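You operate a simulated robot arm through the tools that you are given. There is no shell and no other tool. Be economical: measure what you need, move in short steps, check, and stop when the job is done.

You are at the controls of a simulated two-armed robot. One attempt, no reset.

## Task
On the bench top, fold the press cloth in half and then in half again.

The check looks at the end state, three seconds after you hand in, the way a careful person would. Anything else that was tipped, shoved, dropped, spilled or broken makes it a failure. Flat cloth is picked up by pressing the open fingertips on it (5 to 10 N) and closing them slowly along it; thin cloth reads only 2 to 8 mm in the jaws.

## Robot
Two 7-joint arms with two-finger parallel grippers on one trunk, on a base that drives. Base frame: it is fixed to the floor where the robot stands at the start and does not move with it; the origin is under the middle of the robot, x ahead of it, y to its left, z up. Lengths are in m, angles in degrees, forces in N, time in s.
The left shoulder is at the start at [0.07, 0.133, 1.076], the right one opposite. Places, roughly: bench top [0.5, -0.4, 0.8]; press cloth [0.5, -0.2, 0.8]. Payload 1.57 kg a hand.
The TCP of each hand is the grasp point between the finger pads, 0.03 m short of the fingertips. In the tool frame z runs along the fingers and y along their closing line. Largest opening 0.08 m; finger width 0.017, thickness 0.012; the body of the gripper, 0.04 by 0.082 m, starts 0.08 m behind the TCP.
Orientation is that of the tool frame in the base frame, as [roll, pitch, yaw] about the fixed x, y, z axes, in that order (R = Rz(yaw) Ry(pitch) Rx(roll)). With the fingers straight down and closing along the base's y, the tool's x points along the base's -x, its y along +y and its z along -z.

## Interface
- The arms move only by the tool send_rows. It takes "left_deltas", "right_deltas" or both (then of equal length, played together; a hand with none holds still); each is a list of rows, each an object of numbers (a shift or turn left out is 0, a gripper value left out holds the last): "x", "y", "z": the shift along the base's x, y, z in units of 300 mm (1.0 is 300 mm); "ax", "ay", "az": the turn, a rotation vector about the base's x, y, z in units of 60 degrees (1.0 is 60 degrees). In form: [{"x": .., "y": .., "z": .., "ax": .., "ay": .., "az": ..}, ...]. A call has 1 to 20 rows; each row is the pose to reach, as a shift and turn from the pose commanded when the call began. "left_jaw" and "right_jaw" are, for a hand that has rows, the finger opening in m, from 0 to 0.08, set as the call begins (left out, the last holds). A call with a number of a shift or a turn outside -1 to 1 is refused whole. Each row takes 0.2 s and may step no farther than 0.05 m and 8.6 degrees from the row before; otherwise, or with a gripper value out of range, the whole call is refused. A pose out of reach is approached as far as the arm can. The call stops where the force on the tool passes 40 N (or 10 N more than at its start, if that is more) or the arm is blocked; 0.2 s more then pass. Each finger travels about 0.153 m/s and halts on what it meets, pressing with about 23 N; the grip force reading is that of the motor and also rises with nothing between the fingers. The clock runs only during rows and for 0.2 s after the last one: add rows that repeat a pose to give the fingers time. The reply holds the time, the measured pose of the TCP, the force on the tool along the base axes, the opening and the grip force, in the units named above and with some noise, with the torque about the TCP (base axes, N m) and any sound that the robot's microphone picked up.
- Cameras (640 x 400 px; columns grow to the right, rows downward): "scene" is now at [0.124, -0.024, 1.2838]; the picture's right is [-0.31, -0.95, 0.00], its down [-0.72, 0.23, -0.65] and it looks along [0.62, -0.20, -0.76] (base axes); focal length 263 px, centre (320, 200). "left" rides on the left gripper at [0.072, 0.007, -0.122] in its tool frame; the picture's right is [-0.09, 1.00, 0.00], its down [-0.84, -0.08, -0.54] and it looks along [-0.54, -0.05, 0.84] (tool axes); focal length 238 px, centre (320, 200). "right" rides on the right gripper at [0.072, -0.007, -0.122] in its tool frame; the picture's right is [0.09, 1.00, 0.00], its down [-0.84, 0.08, -0.54] and it looks along [-0.54, 0.05, 0.84] (tool axes); focal length 238 px, centre (320, 200). There is no depth. A picture from a camera that has moved, and an enlarged one, comes with that camera's place and axes in the base frame and with its lens.
- capture(camera): a new picture of that camera. The clock stands still meanwhile.
- move_column(by): slides the trunk up (or, below 0, down) by that many m; the arms and the scene camera ride with it, the base frame stays. It gives what a move gives, with no picture.
- base_move(legs): drives the robot by 1 to 6 legs, each [ahead, left, turn to the left] in m, m and degrees, along the robot's own axes; the way and the turn of a leg run together, so that a leg with both is an arc; at most 1.5 m and 180 degrees a leg. The arms and the cameras ride along, it lands a little off, and it stops where it bumps. It gives what a move gives.
- aim_head(pan, tilt): turns the head with the scene camera to pan (to the left, within 86 degrees either way) and tilt (down, from -29 to 69), counted from straight ahead of the robot. It gives what a move gives.
- zoom(camera, box): a new picture of the part [left, top, right, bottom] of that camera's present view, enlarged. The clock stands still meanwhile.
- sign_off(): hands the job in; it is judged then, once.

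Go step by step. Nothing tells you exact positions but the pictures and the camera data: compare them with the known pose of the tool, close in by small moves and look again before you grip or let go. The budget is 120 turns and 92 pictures, counting those below and the enlarged ones. Unless the task says otherwise, let go and move clear before handing in, and close with one line.

The tools are called after ">>>" as a command line: name --argument value ..., lists and objects as JSON in quotes. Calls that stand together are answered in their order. send_rows: Moves the arms, as the interface text tells. Its arguments: {"type":"object","properties":{"left_deltas":{"type":"array","items":{"type":"object","properties":{"x":{"type":"number"},"y":{"type":"number"},"z":{"type":"number"},"ax":{"type":"number"},"ay":{"type":"number"},"az":{"type":"number"}}}},"left_jaw":{"type":"number"},"right_deltas":{"type":"array","items":{"type":"object","properties":{"x":{"type":"number"},"y":{"type":"number"},"z":{"type":"number"},"ax":{"type":"number"},"ay":{"type":"number"},"az":{"type":"number"}}}},"right_jaw":{"type":"number"}},"required":[]} The other tools are called the same way: move_column (by) slides the trunk up or down; base_move (legs) drives the base; aim_head (pan, tilt) turns the head that bears the scene camera; capture (camera) takes a picture; zoom (camera, box) takes an enlarged picture of a part of a camera's view; sign_off () hands the job in.

At the start:

```text
time_s: 0.0
left_eef_pos: [0.4805, 0.0079, 0.9847]
left_orientation: [180.0, 0.0, -179.9]
left_contact_force: [0.0, 0.0, 0.7]
left_moment: [-0.02, 0.01, 0.02]
left_grip_width: 0.0798
left_grip_force: 0.1
right_eef_pos: [0.3239, -0.318, 0.9475]
right_orientation: [180.0, 0.0, 180.0]
right_contact_force: [0.9, -0.1, -0.3]
right_moment: [0.0, 0.04, -0.01]
right_grip_width: 0.0801
right_grip_force: 0.0
trunk travel left (down, up): [-0.65, 0.29]
robot x, y, heading: [-0.0024, 0.002, 0.1]
head pan, tilt: [-17.8, 49.1]
```

scene: 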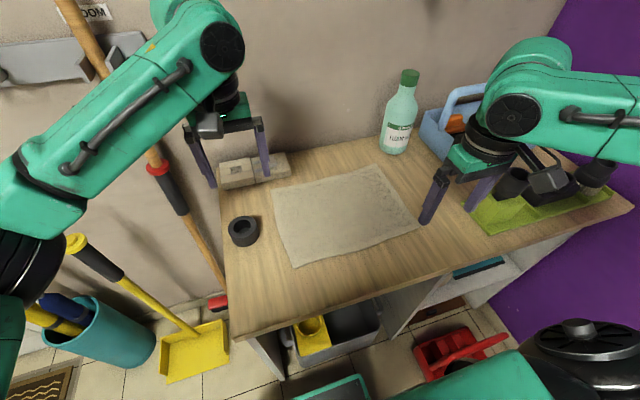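
right: 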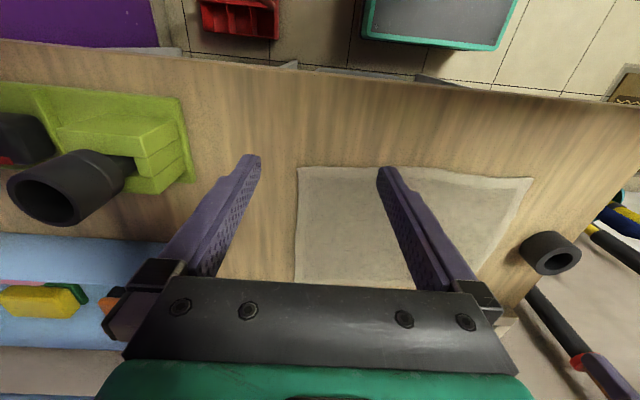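
left: 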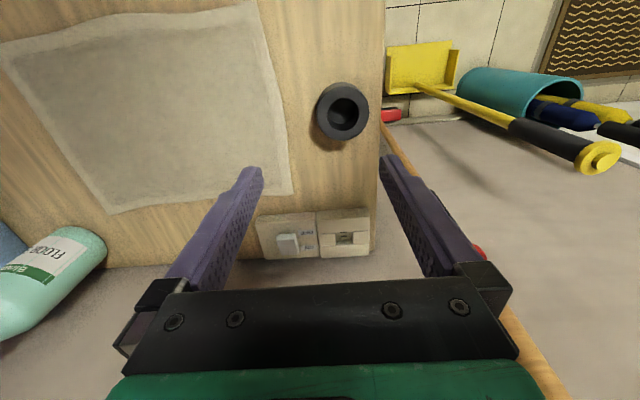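

I place the cloth at about x 0.40–0.64 and y −0.365 to −0.05, nearly square to the base axes. The far corners are just out of reach, so before driving ahead I will look down for room in front of the base.

>>> aim_head --pan -10 --tilt 69

>>> capture --camera "scene"

```text
time_s: 0.8
left_eef_pos: [0.4816, 0.0072, 0.9856]
left_orientation: [180.0, 0.0, -180.0]
left_contact_force: [0.1, -0.3, 0.5]
left_moment: [0.02, 0.01, 0.03]
left_grip_width: 0.0799
left_grip_force: 0.2
right_eef_pos: [0.3241, -0.3184, 0.9473]
right_orientation: [179.9, 0.0, -180.0]
right_contact_force: [-0.3, 0.4, -0.4]
right_moment: [0.01, 0.01, 0.01]
right_grip_width: 0.0797
right_grip_force: 0.0
trunk travel left (down, up): [-0.65, 0.29]
robot x, y, heading: [-0.0013, 0.0009, 0.1]
head pan, tilt: [-10.0, 68.8]
```

```text
88 pictures are left
camera scene: at [0.105, -0.0099, 1.2606], right [-0.17, -0.98, 0.0], down [-0.92, 0.16, -0.36], along [0.36, -0.06, -0.93], focal length 263 px, centre (320, 200)
```

scene: 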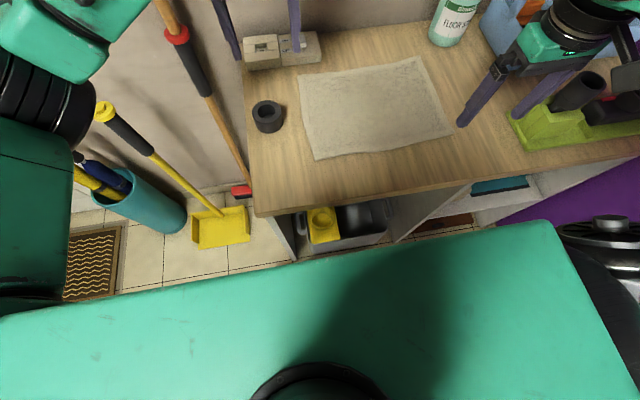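

The base sits close to the bench, so I will not drive. Instead I will take the near corners with both hands, drag the cloth a little toward me and then fold it away from me, starting by moving both hands above the near corners.

>>> send_rows --left_deltas '[{"x": -0.044, "y": -0.061, "z": -0.103}, {"x": -0.089, "y": -0.123, "z": -0.207}, {"x": -0.133, "y": -0.184, "z": -0.31}, {"x": -0.178, "y": -0.246, "z": -0.414}, {"x": -0.222, "y": -0.307, "z": -0.517}, {"x": -0.222, "y": -0.307, "z": -0.517}]' --right_deltas '[{"x": 0.061, "y": -0.011, "z": -0.078}, {"x": 0.121, "y": -0.023, "z": -0.156}, {"x": 0.182, "y": -0.034, "z": -0.234}, {"x": 0.242, "y": -0.046, "z": -0.312}, {"x": 0.303, "y": -0.057, "z": -0.39}, {"x": 0.303, "y": -0.057, "z": -0.39}]' --left_jaw 0.04 --right_jaw 0.04

>>> aim_head --pan -20 --tilt 58

>>> capture --camera "scene"

>>> capture --camera "right"

>>> capture --camera "left"

```text
time_s: 2.2
left_eef_pos: [0.4139, -0.0831, 0.8325]
left_orientation: [-179.8, 0.5, -179.9]
left_contact_force: [6.2, 0.1, 23.7]
left_moment: [0.23, -0.13, -0.06]
left_grip_width: 0.0397
left_grip_force: 0.1
right_eef_pos: [0.4148, -0.3358, 0.8322]
right_orientation: [-179.9, 0.5, 180.0]
right_contact_force: [2.8, -0.5, 15.0]
right_moment: [0.35, -0.08, -0.08]
right_grip_width: 0.0394
right_grip_force: 0.0
trunk travel left (down, up): [-0.65, 0.29]
robot x, y, heading: [-0.0016, -0.0, -0.0]
head pan, tilt: [-10.0, 68.8]
```

```text
time_s: 3.0
left_eef_pos: [0.4143, -0.0819, 0.8319]
left_orientation: [-179.6, 0.3, 180.0]
left_contact_force: [10.2, -2.6, 35.4]
left_moment: [0.32, -0.27, -0.11]
left_grip_width: 0.0396
left_grip_force: 0.1
right_eef_pos: [0.4153, -0.3349, 0.8319]
right_orientation: [-180.0, 0.5, -179.9]
right_contact_force: [6.3, -1.1, 22.6]
right_moment: [0.54, -0.18, -0.15]
right_grip_width: 0.0392
right_grip_force: 0.1
trunk travel left (down, up): [-0.65, 0.29]
robot x, y, heading: [0.0004, 0.0031, 0.1]
head pan, tilt: [-20.0, 58.0]
```

```text
87 pictures are left
camera scene: at [0.1104, -0.0214, 1.2731], right [-0.34, -0.94, 0.0], down [-0.8, 0.29, -0.53], along [0.5, -0.18, -0.85], focal length 263 px, centre (320, 200)
```

scene: 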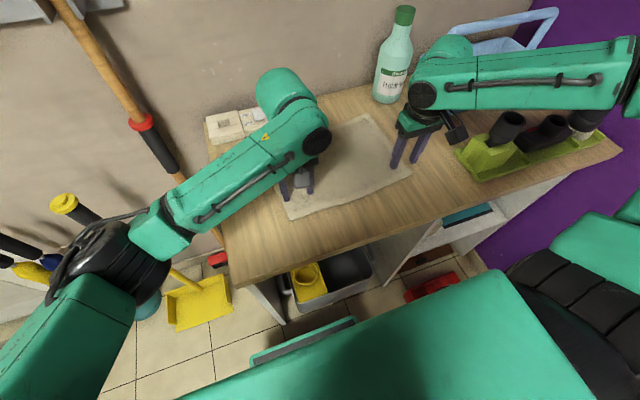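

```text
86 pictures are left
camera right: at [0.3418, -0.3406, 0.9547], right [-0.09, 1.0, 0.0], down [0.83, 0.08, 0.55], along [0.55, 0.05, -0.84], focal length 238 px, centre (320, 200)
```

right: 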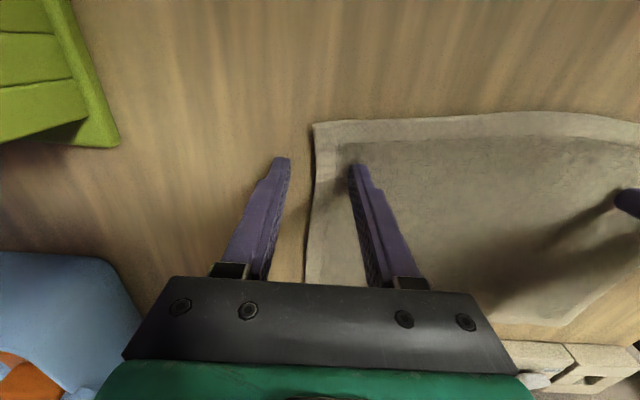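

```text
85 pictures are left
camera left: at [0.3416, -0.0751, 0.9547], right [0.09, 1.0, 0.0], down [0.83, -0.07, 0.55], along [0.55, -0.05, -0.84], focal length 238 px, centre (320, 200)
```

left: 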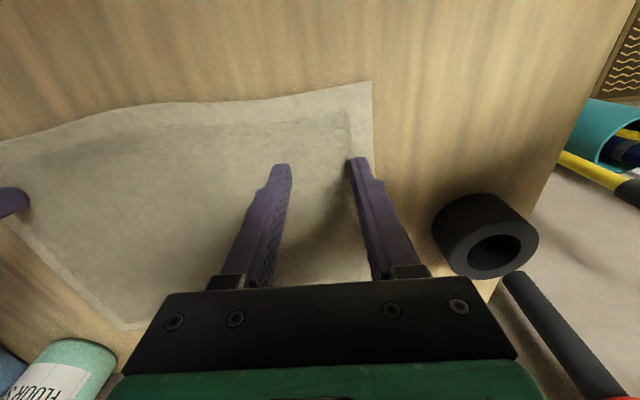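

The fingers already touch at TCP z 0.832, so the bench top is at about z 0.80. That puts the cloth at x 0.372–0.593 and y −0.333 to −0.048, all of it within reach. I will lift and shift to just inside the near corners.

>>> send_rows --left_deltas '[{"z": 0.1}, {"x": -0.05, "y": 0.0, "z": 0.1}, {"x": -0.09, "z": 0.1}, {"x": -0.09, "z": 0.1}]' --right_deltas '[{"z": 0.1}, {"x": -0.05, "y": 0.07, "z": 0.1}, {"x": -0.09, "y": 0.13, "z": 0.1}, {"x": -0.09, "y": 0.13, "z": 0.1}]'

>>> capture --camera "right"

>>> capture --camera "left"

```text
time_s: 4.0
left_eef_pos: [0.3885, -0.0816, 0.8585]
left_orientation: [-179.9, 0.1, 180.0]
left_contact_force: [0.3, -1.1, -0.5]
left_moment: [0.02, 0.02, 0.0]
left_grip_width: 0.0401
left_grip_force: 0.2
right_eef_pos: [0.3883, -0.2967, 0.8598]
right_orientation: [-180.0, -0.1, 180.0]
right_contact_force: [0.6, 0.5, -0.4]
right_moment: [-0.01, 0.02, 0.0]
right_grip_width: 0.0401
right_grip_force: 0.2
trunk travel left (down, up): [-0.65, 0.29]
robot x, y, heading: [0.001, -0.0019, -0.0]
head pan, tilt: [-20.0, 58.0]
```

```text
84 pictures are left
camera right: at [0.3159, -0.3025, 0.9829], right [-0.09, 1.0, 0.0], down [0.84, 0.08, 0.54], along [0.54, 0.05, -0.84], focal length 238 px, centre (320, 200)
```

right: 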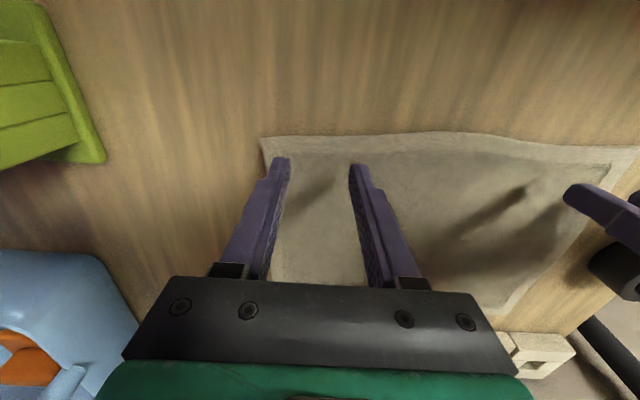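

```text
83 pictures are left
camera left: at [0.3168, -0.0752, 0.9814], right [0.09, 1.0, 0.0], down [0.84, -0.08, 0.54], along [0.54, -0.05, -0.84], focal length 238 px, centre (320, 200)
```

left: 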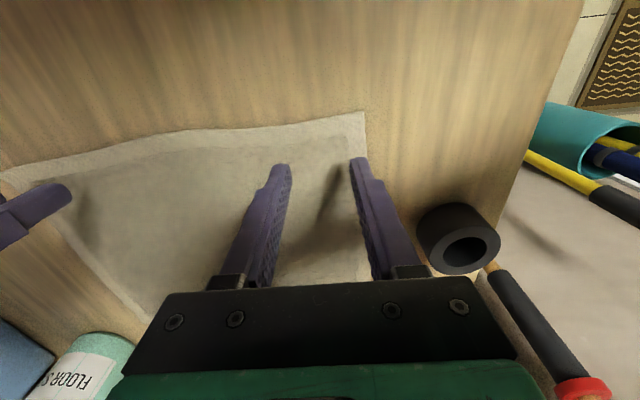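

The left hand is too far inside the edge, since that near corner is at about (0.360, −0.046); the right one is at (0.378, −0.342). I will adjust and come down to just short of contact.

>>> send_rows --left_deltas '[{"x": -0.045}, {"x": -0.045, "z": -0.05}, {"x": -0.045, "z": -0.087}, {"x": -0.045, "z": -0.087}]' --right_deltas '[{"x": 0.0, "y": -0.02}, {"y": -0.02, "z": -0.05}, {"y": -0.02, "z": -0.087}, {"y": -0.02, "z": -0.087}]'

```text
time_s: 5.0
left_eef_pos: [0.3727, -0.0838, 0.8326]
left_orientation: [-179.9, 0.1, 180.0]
left_contact_force: [0.2, -0.2, 6.9]
left_moment: [-0.01, -0.03, 0.01]
left_grip_width: 0.0398
left_grip_force: 0.1
right_eef_pos: [0.388, -0.3025, 0.8337]
right_orientation: [-179.9, 0.1, -180.0]
right_contact_force: [1.3, -0.8, 5.7]
right_moment: [0.02, -0.02, 0.01]
right_grip_width: 0.0399
right_grip_force: 0.1
trunk travel left (down, up): [-0.65, 0.29]
robot x, y, heading: [-0.0005, 0.0001, 0.1]
head pan, tilt: [-20.0, 58.0]
```

Both fingertips press at 6–7 N, so I will close slowly in steps.

>>> send_rows --left_deltas '[{"z": 0}, {"z": 0}]' --right_deltas '[{"z": 0}, {"z": 0}]' --left_jaw 0.032 --right_jaw 0.032

>>> send_rows --left_deltas '[{"z": 0}, {"z": 0}]' --right_deltas '[{"z": 0}, {"z": 0}]' --left_jaw 0.024 --right_jaw 0.024

>>> capture --camera "left"

>>> capture --camera "right"

```text
time_s: 5.6
left_eef_pos: [0.372, -0.0822, 0.8333]
left_orientation: [-179.9, 0.1, 180.0]
left_contact_force: [1.2, -1.8, 8.6]
left_moment: [-0.05, 0.0, 0.02]
left_grip_width: 0.032
left_grip_force: 0.0
right_eef_pos: [0.389, -0.3016, 0.8336]
right_orientation: [179.9, 0.0, -180.0]
right_contact_force: [1.1, 1.9, 5.6]
right_moment: [0.05, -0.04, 0.0]
right_grip_width: 0.0316
right_grip_force: 0.0
trunk travel left (down, up): [-0.65, 0.29]
robot x, y, heading: [0.0004, 0.0015, 0.2]
head pan, tilt: [-20.0, 58.0]
```

```text
time_s: 6.2
left_eef_pos: [0.3728, -0.0832, 0.8336]
left_orientation: [179.9, 0.1, -179.9]
left_contact_force: [-0.2, -2.7, 8.5]
left_moment: [-0.06, -0.04, 0.0]
left_grip_width: 0.0238
left_grip_force: 0.0
right_eef_pos: [0.3866, -0.3024, 0.8328]
right_orientation: [180.0, 0.1, 180.0]
right_contact_force: [1.0, 2.8, 7.8]
right_moment: [0.04, 0.0, -0.02]
right_grip_width: 0.024
right_grip_force: 0.1
trunk travel left (down, up): [-0.65, 0.29]
robot x, y, heading: [-0.0015, -0.0019, -0.0]
head pan, tilt: [-20.0, 58.0]
```

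```text
82 pictures are left
camera left: at [0.3001, -0.076, 0.9559], right [0.09, 1.0, 0.0], down [0.84, -0.08, 0.54], along [0.54, -0.05, -0.84], focal length 238 px, centre (320, 200)
```

left: 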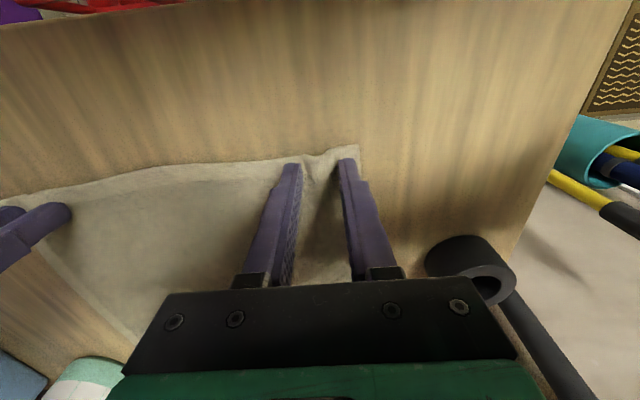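

```text
81 pictures are left
camera right: at [0.3148, -0.3078, 0.9562], right [-0.09, 1.0, 0.0], down [0.84, 0.08, 0.54], along [0.54, 0.05, -0.84], focal length 238 px, centre (320, 200)
```

right: 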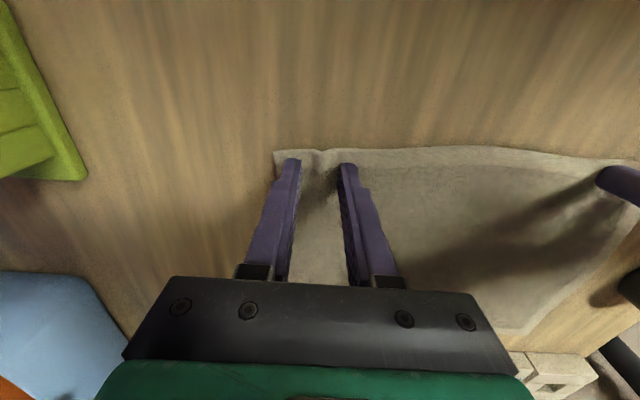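

The cloth buckles up between the fingers of both hands, so I continue closing.

>>> send_rows --left_deltas '[{"z": 0}, {"z": 0}]' --right_deltas '[{"z": 0}, {"z": 0}]' --left_jaw 0.015 --right_jaw 0.015

>>> send_rows --left_deltas '[{"z": 0}, {"z": 0}, {"z": 0}]' --right_deltas '[{"z": 0}, {"z": 0}, {"z": 0}]' --left_jaw 0.0 --right_jaw 0.0

>>> send_rows --left_deltas '[{"z": 0.05}, {"z": 0.1}, {"z": 0.1}]' --right_deltas '[{"z": 0.05}, {"z": 0.1}, {"z": 0.1}]'

>>> capture --camera "left"

>>> capture --camera "right"

```text
time_s: 6.8
left_eef_pos: [0.3719, -0.0824, 0.8327]
left_orientation: [180.0, 0.1, -180.0]
left_contact_force: [0.1, -2.7, 7.3]
left_moment: [-0.09, -0.01, 0.0]
left_grip_width: 0.0159
left_grip_force: 0.3
right_eef_pos: [0.3864, -0.3023, 0.8327]
right_orientation: [179.9, 0.1, -180.0]
right_contact_force: [-0.3, 1.1, 6.5]
right_moment: [0.02, 0.0, -0.03]
right_grip_width: 0.0151
right_grip_force: 0.2
trunk travel left (down, up): [-0.65, 0.29]
robot x, y, heading: [-0.0008, 0.0004, 0.2]
head pan, tilt: [-20.0, 58.0]
```

```text
time_s: 7.6
left_eef_pos: [0.3719, -0.0823, 0.8327]
left_orientation: [-179.9, 0.1, 180.0]
left_contact_force: [0.4, -11.6, 6.3]
left_moment: [-0.34, -0.03, -0.07]
left_grip_width: 0.0062
left_grip_force: 23.2
right_eef_pos: [0.3861, -0.3021, 0.8336]
right_orientation: [179.9, 0.1, 180.0]
right_contact_force: [-1.8, 11.5, 5.9]
right_moment: [0.3, 0.02, 0.0]
right_grip_width: 0.0043
right_grip_force: 22.6
trunk travel left (down, up): [-0.65, 0.29]
robot x, y, heading: [-0.0012, -0.0038, -0.2]
head pan, tilt: [-20.0, 58.0]
```

```text
time_s: 8.4
left_eef_pos: [0.3746, -0.0843, 0.8626]
left_orientation: [180.0, -0.1, -180.0]
left_contact_force: [1.2, -11.2, -0.8]
left_moment: [-0.4, -0.04, -0.01]
left_grip_width: 0.0062
left_grip_force: 22.8
right_eef_pos: [0.3889, -0.3033, 0.8645]
right_orientation: [179.9, 0.0, 179.9]
right_contact_force: [-0.1, 11.4, 0.1]
right_moment: [0.35, -0.01, 0.01]
right_grip_width: 0.0042
right_grip_force: 22.5
trunk travel left (down, up): [-0.65, 0.29]
robot x, y, heading: [0.0007, -0.0009, 0.0]
head pan, tilt: [-20.0, 58.0]
```

```text
80 pictures are left
camera left: at [0.3029, -0.0769, 0.9858], right [0.09, 1.0, 0.0], down [0.84, -0.08, 0.54], along [0.54, -0.05, -0.84], focal length 238 px, centre (320, 200)
```

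left: 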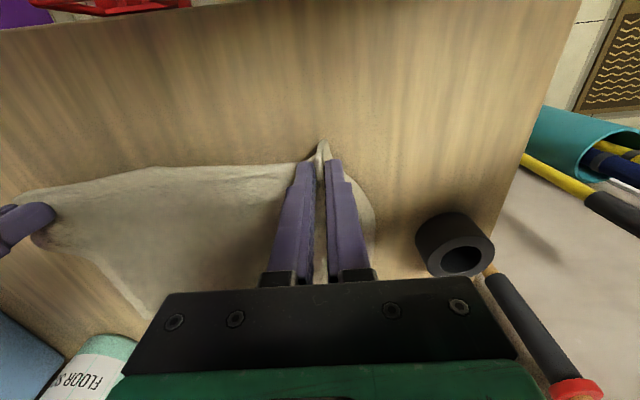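

```text
79 pictures are left
camera right: at [0.3154, -0.3095, 0.9877], right [-0.09, 1.0, 0.0], down [0.84, 0.08, 0.54], along [0.54, 0.05, -0.84], focal length 238 px, centre (320, 200)
```

right: 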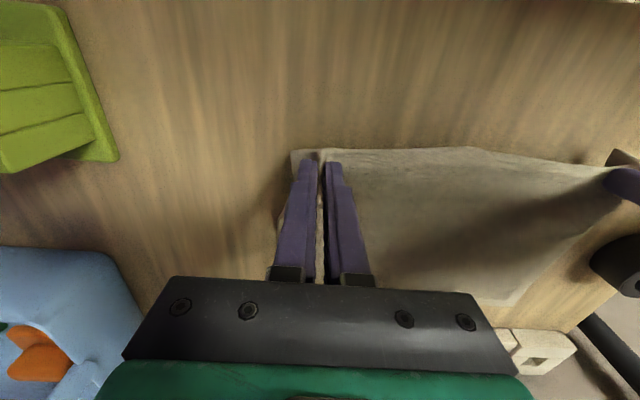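

Both near corners are held, with readings of 6 and 4 mm, and the cloth is pulling tight between the hands. I will bring the hands slightly together and carry the edge over in an arc to just above the far edge, which I take to be at x about 0.58 on the left and 0.60 on the right.

>>> send_rows --left_deltas '[{"x": 0.015, "y": -0.017, "z": 0.033}, {"x": 0.033, "y": -0.017, "z": 0.067}, {"x": 0.067, "y": -0.017, "z": 0.1}, {"x": 0.1, "y": -0.017, "z": 0.127}, {"x": 0.14, "y": -0.017, "z": 0.15}, {"x": 0.183, "y": -0.017, "z": 0.167}, {"x": 0.225, "y": -0.017, "z": 0.178}, {"x": 0.267, "y": -0.017, "z": 0.183}, {"x": 0.31, "y": -0.017, "z": 0.18}, {"x": 0.35, "y": -0.017, "z": 0.173}, {"x": 0.39, "y": -0.017, "z": 0.156}, {"x": 0.433, "y": -0.017, "z": 0.133}, {"x": 0.475, "y": -0.017, "z": 0.1}, {"x": 0.517, "y": -0.017, "z": 0.067}, {"x": 0.555, "y": -0.017, "z": 0.03}, {"x": 0.593, "y": -0.017, "z": -0.01}, {"x": 0.62, "y": -0.017, "z": -0.035}, {"x": 0.647, "y": -0.017, "z": -0.06}, {"x": 0.647, "y": -0.017, "z": -0.06}]' --right_deltas '[{"x": 0.015, "y": 0.017, "z": 0.033}, {"x": 0.033, "y": 0.017, "z": 0.067}, {"x": 0.067, "y": 0.017, "z": 0.1}, {"x": 0.1, "y": 0.017, "z": 0.127}, {"x": 0.14, "y": 0.017, "z": 0.15}, {"x": 0.183, "y": 0.017, "z": 0.167}, {"x": 0.225, "y": 0.017, "z": 0.178}, {"x": 0.267, "y": 0.017, "z": 0.183}, {"x": 0.31, "y": 0.017, "z": 0.18}, {"x": 0.35, "y": 0.017, "z": 0.173}, {"x": 0.39, "y": 0.017, "z": 0.156}, {"x": 0.437, "y": 0.017, "z": 0.133}, {"x": 0.48, "y": 0.017, "z": 0.1}, {"x": 0.525, "y": 0.017, "z": 0.067}, {"x": 0.565, "y": 0.017, "z": 0.03}, {"x": 0.605, "y": 0.017, "z": -0.01}, {"x": 0.635, "y": 0.017, "z": -0.035}, {"x": 0.664, "y": 0.017, "z": -0.06}, {"x": 0.664, "y": 0.017, "z": -0.06}]'

>>> capture --camera "scene"

>>> capture --camera "left"

>>> capture --camera "right"

```text
time_s: 12.4
left_eef_pos: [0.5366, -0.092, 0.8548]
left_orientation: [-179.9, 0.1, 179.6]
left_contact_force: [0.0, -0.5, -0.3]
left_moment: [-0.04, 0.01, -0.03]
left_grip_width: 0.0049
left_grip_force: 23.4
left hand out of reach, approached as far as the arm can: row 15, 16, 17, 18, 19
right_eef_pos: [0.5633, -0.2988, 0.8517]
right_orientation: [-179.9, 0.2, 180.0]
right_contact_force: [-0.3, 0.7, -0.4]
right_moment: [0.01, 0.01, 0.01]
right_grip_width: 0.0039
right_grip_force: 22.9
right hand out of reach, approached as far as the arm can: row 16, 17, 18, 19
trunk travel left (down, up): [-0.65, 0.29]
robot x, y, heading: [-0.0021, 0.0007, -0.3]
head pan, tilt: [-20.0, 58.0]
```

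```text
78 pictures are left
camera scene: at [0.1145, -0.0237, 1.2724], right [-0.34, -0.94, 0.0], down [-0.8, 0.29, -0.53], along [0.5, -0.18, -0.85], focal length 263 px, centre (320, 200)
```

scene: 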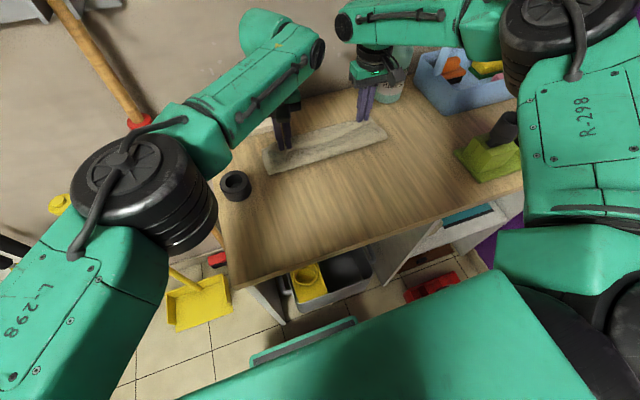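

```text
77 pictures are left
camera left: at [0.4636, -0.0848, 0.9777], right [0.1, 1.0, 0.0], down [0.84, -0.08, 0.54], along [0.54, -0.05, -0.84], focal length 238 px, centre (320, 200)
```

left: 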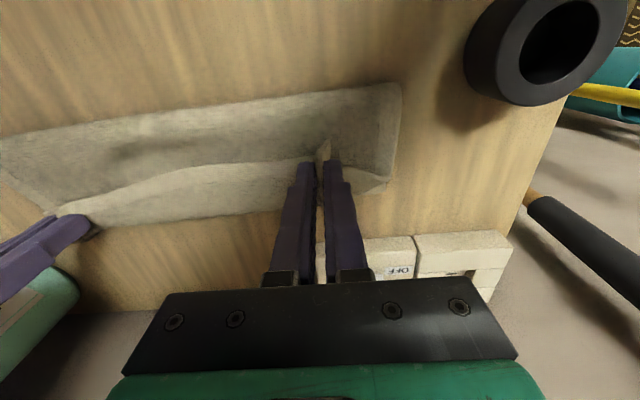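

```text
76 pictures are left
camera right: at [0.491, -0.3039, 0.9746], right [-0.09, 1.0, 0.0], down [0.84, 0.08, 0.54], along [0.54, 0.05, -0.84], focal length 238 px, centre (320, 200)
```

right: 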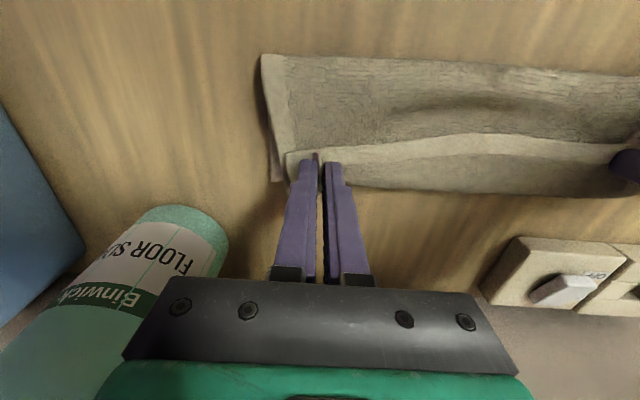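

The fold looks clean but the arms run out of reach about 3 cm short. I will tilt the fingers forward to gain reach.

>>> send_rows --left_deltas '[{"ay": -0.1}, {"ay": -0.2}, {"ay": -0.3}, {"ay": -0.36}, {"ay": -0.36}]' --right_deltas '[{"ay": -0.1}, {"ay": -0.2}, {"ay": -0.3}, {"ay": -0.36}, {"ay": -0.36}]'

>>> capture --camera "left"

>>> capture --camera "right"

```text
time_s: 13.6
left_eef_pos: [0.5352, -0.0901, 0.8542]
left_orientation: [179.9, 21.6, -180.0]
left_contact_force: [0.1, -1.9, -0.4]
left_moment: [-0.05, -0.02, -0.02]
left_grip_width: 0.0049
left_grip_force: 22.9
right_eef_pos: [0.5654, -0.299, 0.8528]
right_orientation: [179.8, 21.5, -180.0]
right_contact_force: [-0.7, 0.8, -0.1]
right_moment: [-0.02, 0.01, 0.01]
right_grip_width: 0.0038
right_grip_force: 22.8
trunk travel left (down, up): [-0.65, 0.29]
robot x, y, heading: [-0.0006, 0.0033, -0.2]
head pan, tilt: [-20.0, 58.0]
```

```text
75 pictures are left
camera left: at [0.4237, -0.0844, 0.9415], right [0.08, 1.0, 0.03], down [0.58, -0.08, 0.81], along [0.81, -0.05, -0.58], focal length 238 px, centre (320, 200)
```

left: 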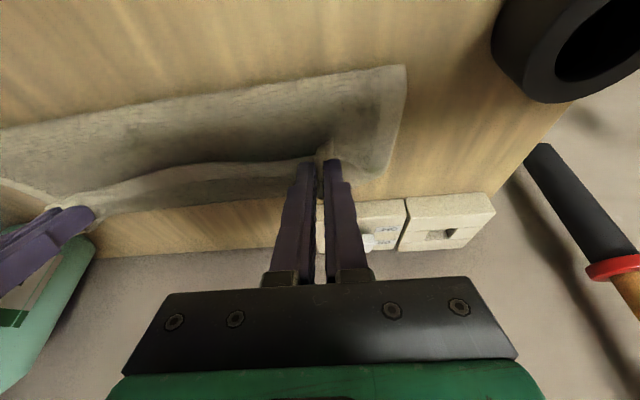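

```text
74 pictures are left
camera right: at [0.4521, -0.3043, 0.9405], right [-0.09, 1.0, -0.03], down [0.58, 0.08, 0.81], along [0.81, 0.05, -0.58], focal length 238 px, centre (320, 200)
```

right: 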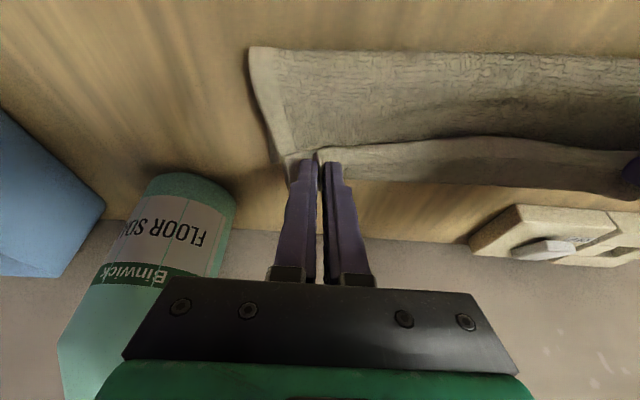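

The tilt worked and there is reach left. I will move to the far edge and lower to near touch.

>>> send_rows --left_deltas '[{"x": 0.03, "z": 0.0}, {"x": 0.06, "z": -0.02}, {"x": 0.087, "z": -0.045}, {"x": 0.087, "z": -0.067}, {"x": 0.087, "z": -0.067}]' --right_deltas '[{"x": 0.025, "z": 0.0}, {"x": 0.05, "z": -0.02}, {"x": 0.073, "z": -0.045}, {"x": 0.073, "z": -0.067}, {"x": 0.073, "z": -0.067}]'

>>> capture --camera "left"

>>> capture --camera "right"

```text
time_s: 14.8
left_eef_pos: [0.5595, -0.0917, 0.838]
left_orientation: [-179.8, 21.9, 180.0]
left_contact_force: [5.1, -3.3, 15.2]
left_moment: [-0.04, -0.11, -0.04]
left_grip_width: 0.0046
left_grip_force: 22.6
right_eef_pos: [0.5855, -0.2959, 0.8379]
right_orientation: [-179.9, 22.1, -180.0]
right_contact_force: [2.9, -1.4, 16.4]
right_moment: [-0.02, -0.15, 0.0]
right_grip_width: 0.0039
right_grip_force: 23.1
trunk travel left (down, up): [-0.65, 0.29]
robot x, y, heading: [0.0013, 0.0005, -0.1]
head pan, tilt: [-20.0, 58.0]
```

```text
73 pictures are left
camera left: at [0.4479, -0.0843, 0.9252], right [0.09, 1.0, 0.03], down [0.57, -0.08, 0.82], along [0.82, -0.05, -0.58], focal length 238 px, centre (320, 200)
```

left: 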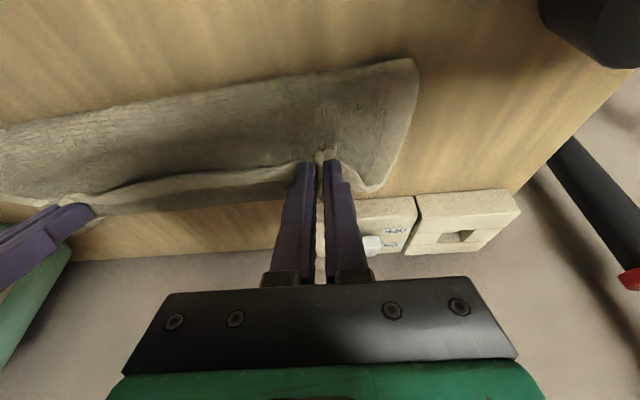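

```text
72 pictures are left
camera right: at [0.4722, -0.3023, 0.9245], right [-0.09, 1.0, -0.04], down [0.57, 0.08, 0.82], along [0.82, 0.05, -0.58], focal length 238 px, centre (320, 200)
```

right: 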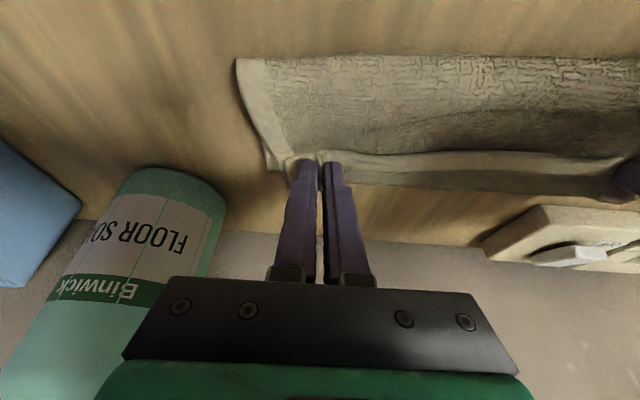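

The edge is down on the far side. I will ease the press slightly, open the fingers and rise clear.

>>> send_rows --left_deltas '[{"z": 0.003}, {"z": 0.003}, {"z": 0.003}]' --right_deltas '[{"z": 0.003}, {"z": 0.003}, {"z": 0.003}]' --left_jaw 0.03 --right_jaw 0.03

>>> send_rows --left_deltas '[{"x": 0.0, "z": 0.05}, {"x": -0.02, "z": 0.15}, {"x": -0.06, "z": 0.25}, {"x": -0.1, "z": 0.35}, {"x": -0.1, "z": 0.35}]' --right_deltas '[{"x": 0.0, "z": 0.05}, {"x": -0.02, "z": 0.15}, {"x": -0.06, "z": 0.25}, {"x": -0.1, "z": 0.35}, {"x": -0.1, "z": 0.35}]'

>>> capture --camera "left"

>>> capture --camera "right"

>>> capture --camera "scene"

```text
time_s: 15.6
left_eef_pos: [0.5596, -0.0906, 0.8379]
left_orientation: [-179.9, 21.8, 180.0]
left_contact_force: [-0.9, -5.9, 8.1]
left_moment: [-0.08, -0.05, -0.03]
left_grip_width: 0.0241
left_grip_force: 0.1
right_eef_pos: [0.5827, -0.2968, 0.8379]
right_orientation: [179.9, 21.9, -180.0]
right_contact_force: [5.3, 2.0, 18.7]
right_moment: [0.07, -0.21, -0.03]
right_grip_width: 0.0196
right_grip_force: 0.0
trunk travel left (down, up): [-0.65, 0.29]
robot x, y, heading: [0.0015, 0.0008, 0.0]
head pan, tilt: [-20.0, 58.0]
```

```text
time_s: 16.8
left_eef_pos: [0.5328, -0.0914, 0.9422]
left_orientation: [-180.0, 21.6, 180.0]
left_contact_force: [0.3, 1.4, -0.3]
left_moment: [-0.03, 0.0, 0.02]
left_grip_width: 0.03
left_grip_force: 0.2
right_eef_pos: [0.5571, -0.2968, 0.9405]
right_orientation: [180.0, 21.5, 180.0]
right_contact_force: [-1.0, 0.0, -0.3]
right_moment: [-0.04, -0.01, -0.02]
right_grip_width: 0.0301
right_grip_force: 0.0
trunk travel left (down, up): [-0.65, 0.29]
robot x, y, heading: [-0.0049, 0.0039, -0.1]
head pan, tilt: [-20.0, 58.0]
```

```text
71 pictures are left
camera left: at [0.421, -0.0848, 1.0291], right [0.09, 1.0, 0.03], down [0.58, -0.08, 0.81], along [0.81, -0.05, -0.58], focal length 238 px, centre (320, 200)
```

left: 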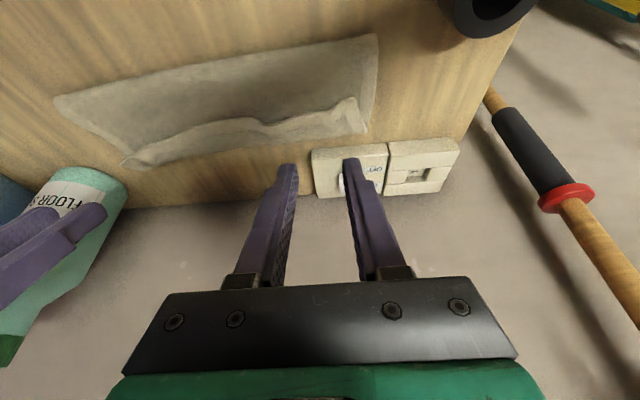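

```text
70 pictures are left
camera right: at [0.4459, -0.3026, 1.0289], right [-0.09, 1.0, -0.03], down [0.58, 0.08, 0.81], along [0.81, 0.05, -0.58], focal length 238 px, centre (320, 200)
```

right: 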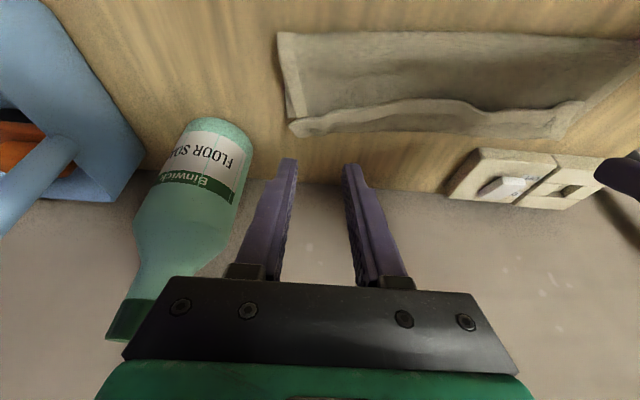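

```text
69 pictures are left
camera scene: at [0.1154, -0.0238, 1.2722], right [-0.34, -0.94, 0.0], down [-0.8, 0.29, -0.53], along [0.5, -0.18, -0.85], focal length 263 px, centre (320, 200)
```

scene: 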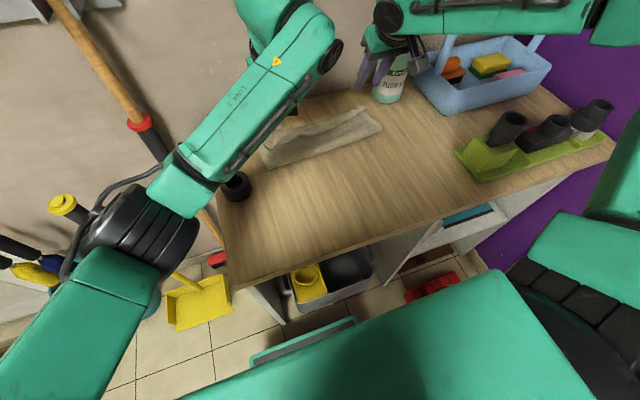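

The top layer's edge falls a bit short of the far edge in the middle. I will pull the arms clear and look closely.

>>> send_rows --left_deltas '[{"x": -0.1, "y": 0.1, "z": 0.1}, {"x": -0.2, "y": 0.2, "z": 0.1}, {"x": -0.3, "y": 0.3, "z": 0.1}, {"x": -0.4, "y": 0.4, "z": 0.1}, {"x": -0.5, "y": 0.5, "z": 0.1}]' --right_deltas '[{"x": -0.1, "ay": 0.1}, {"x": -0.2, "ay": 0.2}, {"x": -0.25, "ay": 0.3}, {"x": -0.3, "ay": 0.36}, {"x": -0.3, "ay": 0.36}]'

>>> zoom --camera "scene" --box '[230, 80, 430, 205]'

>>> capture --camera "right"

```text
refused: row 1 steps farther than a row can; nothing moved
```

```text
3.20 times, centred on (330, 142) of scene
camera zoom: at [0.1154, -0.0238, 1.2722], right [-0.34, -0.94, 0.0], down [-0.8, 0.29, -0.53], along [0.5, -0.18, -0.85], focal length 842 px, centre (288, 384)
```

zoom: 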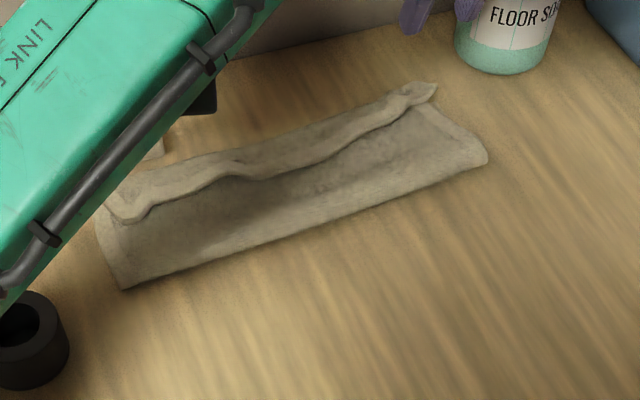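

```text
67 pictures are left
camera right: at [0.4459, -0.3026, 1.0289], right [-0.09, 1.0, -0.03], down [0.58, 0.08, 0.81], along [0.81, 0.05, -0.58], focal length 238 px, centre (320, 200)
```

right: 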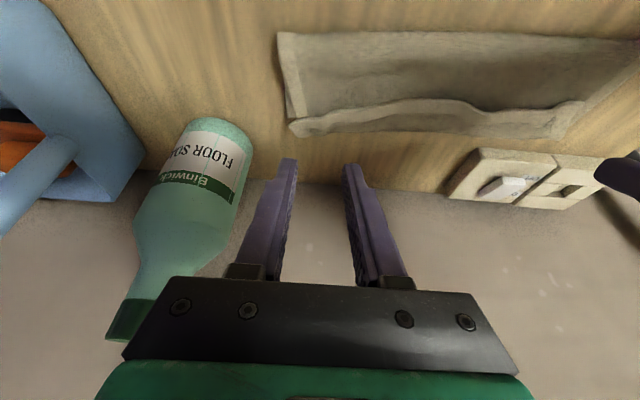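

The rows were refused for step size. I will send the retreat in smaller steps and look closer at the ridge.

>>> zoom --camera "left" --box '[40, 20, 400, 200]'

>>> send_rows --left_deltas '[{"x": -0.07, "y": 0.07, "z": 0.05}, {"x": -0.14, "y": 0.14, "z": 0.1}, {"x": -0.21, "y": 0.21, "z": 0.1}, {"x": -0.3, "y": 0.3, "z": 0.1}, {"x": -0.4, "y": 0.4, "z": 0.1}, {"x": -0.5, "y": 0.5, "z": 0.1}]' --right_deltas '[{"x": -0.05, "y": 0.05, "ay": 0.1}, {"x": -0.1, "y": 0.1, "ay": 0.2}, {"x": -0.13, "y": 0.15, "ay": 0.3}, {"x": -0.13, "y": 0.2, "ay": 0.36}, {"x": -0.13, "y": 0.25, "z": -0.05, "ay": 0.36}, {"x": -0.13, "y": 0.25, "z": -0.05, "ay": 0.36}]'

>>> capture --camera "right"

>>> zoom --camera "scene" --box '[230, 80, 430, 205]'

```text
1.78 times, centred on (220, 110) of left
camera zoom: at [0.421, -0.0848, 1.0291], right [0.09, 1.0, 0.03], down [0.58, -0.08, 0.81], along [0.81, -0.05, -0.58], focal length 424 px, centre (498, 360)
```

zoom: 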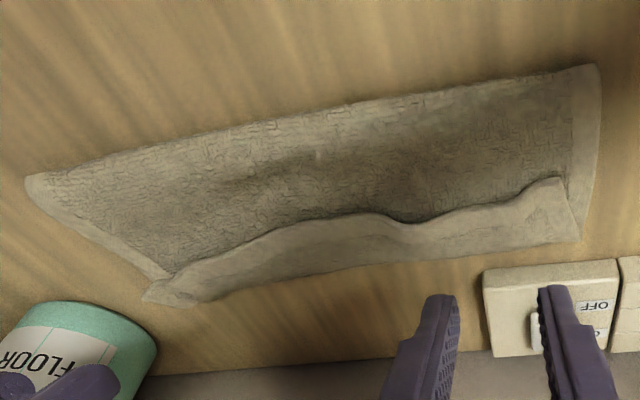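

```text
time_s: 18.2
left_eef_pos: [0.3796, 0.0619, 0.9713]
left_orientation: [-180.0, 21.6, -180.0]
left_contact_force: [-0.5, 0.2, -0.6]
left_moment: [0.02, -0.01, 0.01]
left_grip_width: 0.0301
left_grip_force: 0.0
right_eef_pos: [0.5159, -0.2232, 0.9249]
right_orientation: [-179.9, 0.1, -180.0]
right_contact_force: [-0.5, -0.4, -1.1]
right_moment: [-0.02, -0.01, -0.01]
right_grip_width: 0.03
right_grip_force: 0.1
trunk travel left (down, up): [-0.65, 0.29]
robot x, y, heading: [-0.0011, 0.0022, -0.1]
head pan, tilt: [-20.0, 58.0]
```

```text
65 pictures are left
camera right: at [0.4444, -0.2281, 1.0478], right [-0.09, 1.0, 0.0], down [0.84, 0.08, 0.54], along [0.54, 0.05, -0.84], focal length 238 px, centre (320, 200)
```

right: 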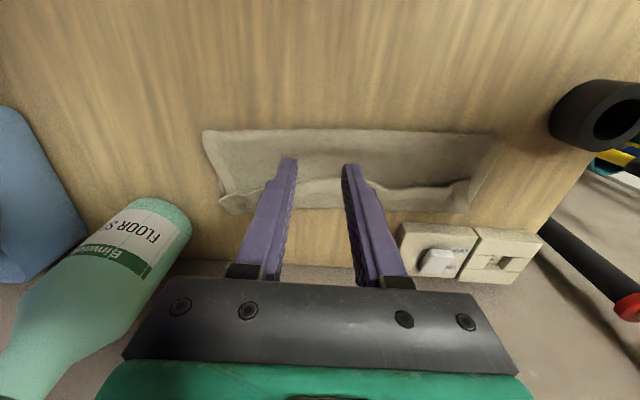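

```text
3.20 times, centred on (330, 142) of scene
camera zoom: at [0.1131, -0.0225, 1.2725], right [-0.34, -0.94, 0.0], down [-0.8, 0.29, -0.53], along [0.5, -0.18, -0.85], focal length 842 px, centre (288, 384)
```

zoom: 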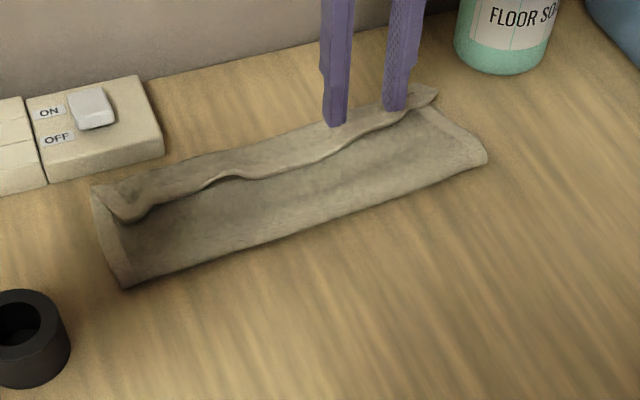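

I see the problem: I kept the hands un-rotated and the arc slack, so the last 3–4 cm of the flap is doubled back on itself with its free edge facing me (at about x 0.56 left to 0.595 right). I will re-grip that free edge with both hands, peel it back to open the cloth, drag it closer, and refold with a taut arc.

>>> send_rows --left_deltas '[{"x": 0.073, "y": -0.057, "z": 0.0}, {"x": 0.147, "y": -0.114, "z": 0.0}, {"x": 0.22, "y": -0.171, "z": -0.04}, {"x": 0.293, "y": -0.228, "z": -0.1}, {"x": 0.367, "y": -0.285, "z": -0.16}, {"x": 0.44, "y": -0.343, "z": -0.22}, {"x": 0.513, "y": -0.4, "z": -0.29}, {"x": 0.587, "y": -0.457, "z": -0.36}, {"x": 0.587, "y": -0.457, "z": -0.36}]' --right_deltas '[{"x": 0.0, "y": -0.02, "ay": -0.05}, {"x": 0.03, "y": -0.05, "ay": -0.1}, {"x": 0.06, "y": -0.08, "ay": -0.15}, {"x": 0.09, "y": -0.11, "ay": -0.2}, {"x": 0.12, "y": -0.14, "z": -0.05, "ay": -0.25}, {"x": 0.16, "y": -0.165, "z": -0.1, "ay": -0.3}, {"x": 0.2, "y": -0.18, "z": -0.15, "ay": -0.34}, {"x": 0.223, "y": -0.19, "z": -0.2, "ay": -0.36}, {"x": 0.223, "y": -0.19, "z": -0.2, "ay": -0.36}]'

>>> capture --camera "left"

>>> capture --camera "right"

```text
time_s: 20.2
left_eef_pos: [0.5578, -0.0777, 0.8613]
left_orientation: [-180.0, 21.6, 179.9]
left_contact_force: [-1.0, -0.6, 1.2]
left_moment: [-0.01, 0.0, -0.02]
left_grip_width: 0.0301
left_grip_force: 0.0
right_eef_pos: [0.5824, -0.2813, 0.8629]
right_orientation: [-180.0, 21.6, 180.0]
right_contact_force: [1.0, 0.3, 0.8]
right_moment: [-0.01, 0.01, 0.01]
right_grip_width: 0.0298
right_grip_force: 0.1
trunk travel left (down, up): [-0.65, 0.29]
robot x, y, heading: [0.0027, 0.0024, -0.3]
head pan, tilt: [-20.0, 58.0]
```

```text
63 pictures are left
camera left: at [0.4444, -0.0708, 0.9498], right [0.09, 1.0, 0.03], down [0.58, -0.08, 0.81], along [0.81, -0.05, -0.58], focal length 238 px, centre (320, 200)
```

left: 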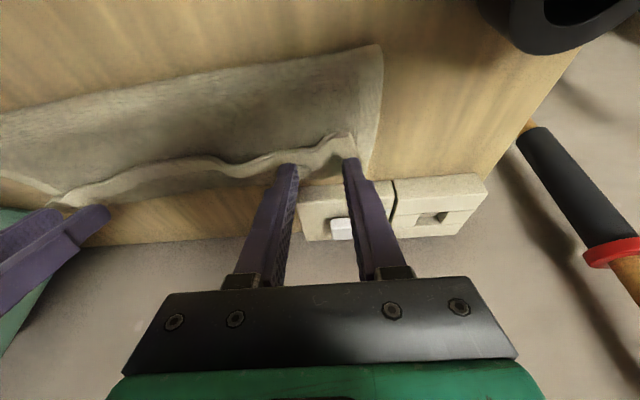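

```text
62 pictures are left
camera right: at [0.4704, -0.2864, 0.9507], right [-0.09, 1.0, -0.03], down [0.58, 0.08, 0.81], along [0.81, 0.05, -0.58], focal length 238 px, centre (320, 200)
```

right: 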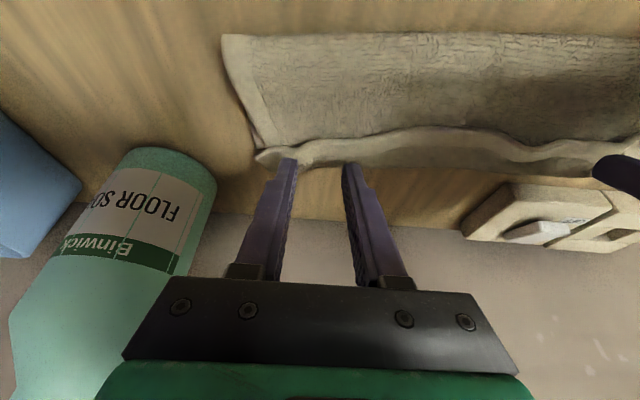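

Both hands hover right over the free edge. I will shift 5 mm onto the strip and descend to light contact.

>>> send_rows --left_deltas '[{"x": 0.015, "z": -0.02}, {"x": 0.015, "z": -0.045}, {"x": 0.015, "z": -0.06}, {"x": 0.015, "z": -0.06}]' --right_deltas '[{"x": 0.015, "z": -0.02}, {"x": 0.015, "z": -0.05}, {"x": 0.015, "z": -0.067}, {"x": 0.015, "z": -0.067}]'

>>> capture --camera "left"

>>> capture --camera "right"

```text
time_s: 21.2
left_eef_pos: [0.5622, -0.0781, 0.8449]
left_orientation: [-180.0, 21.6, 179.9]
left_contact_force: [0.4, -0.1, -0.5]
left_moment: [-0.03, 0.03, 0.02]
left_grip_width: 0.03
left_grip_force: 0.0
right_eef_pos: [0.5863, -0.2802, 0.8445]
right_orientation: [-179.9, 21.5, -180.0]
right_contact_force: [0.1, 0.3, 1.5]
right_moment: [0.0, 0.0, 0.01]
right_grip_width: 0.0298
right_grip_force: 0.2
trunk travel left (down, up): [-0.65, 0.29]
robot x, y, heading: [-0.0009, -0.0019, -0.0]
head pan, tilt: [-20.0, 58.0]
```

```text
61 pictures are left
camera left: at [0.4502, -0.0712, 0.9323], right [0.09, 1.0, 0.03], down [0.58, -0.08, 0.81], along [0.81, -0.05, -0.58], focal length 238 px, centre (320, 200)
```

left: 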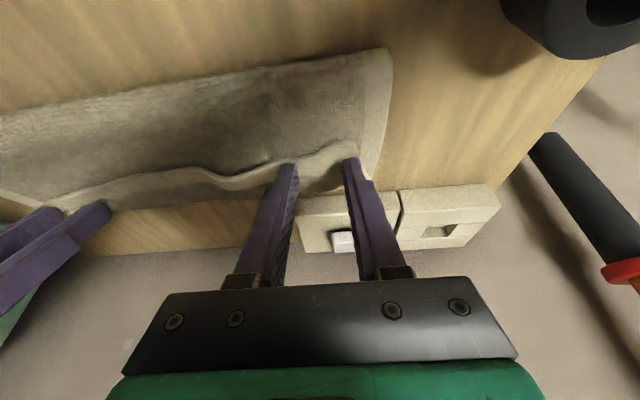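

```text
60 pictures are left
camera right: at [0.4759, -0.286, 0.9323], right [-0.09, 1.0, -0.03], down [0.58, 0.08, 0.81], along [0.81, 0.05, -0.58], focal length 238 px, centre (320, 200)
```

right: 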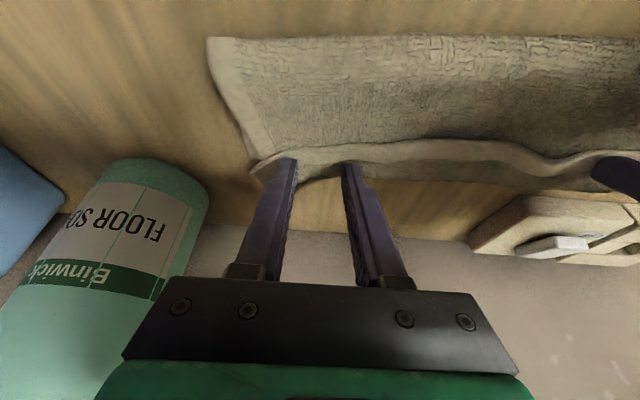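

>>> send_rows --left_deltas '[{"z": -0.01}, {"z": -0.018}, {"z": -0.018}]' --right_deltas '[{"z": -0.01}, {"z": -0.014}, {"z": -0.014}]'

```text
time_s: 22.0
left_eef_pos: [0.5617, -0.0784, 0.8391]
left_orientation: [180.0, 21.7, -180.0]
left_contact_force: [0.4, 1.6, 3.8]
left_moment: [0.03, -0.03, 0.0]
left_grip_width: 0.0299
left_grip_force: 0.2
right_eef_pos: [0.5872, -0.2793, 0.8396]
right_orientation: [-179.9, 21.7, 180.0]
right_contact_force: [0.1, -0.7, 2.9]
right_moment: [0.0, -0.03, 0.0]
right_grip_width: 0.0301
right_grip_force: 0.0
trunk travel left (down, up): [-0.65, 0.29]
robot x, y, heading: [0.0023, 0.0025, 0.1]
head pan, tilt: [-20.0, 58.0]
```

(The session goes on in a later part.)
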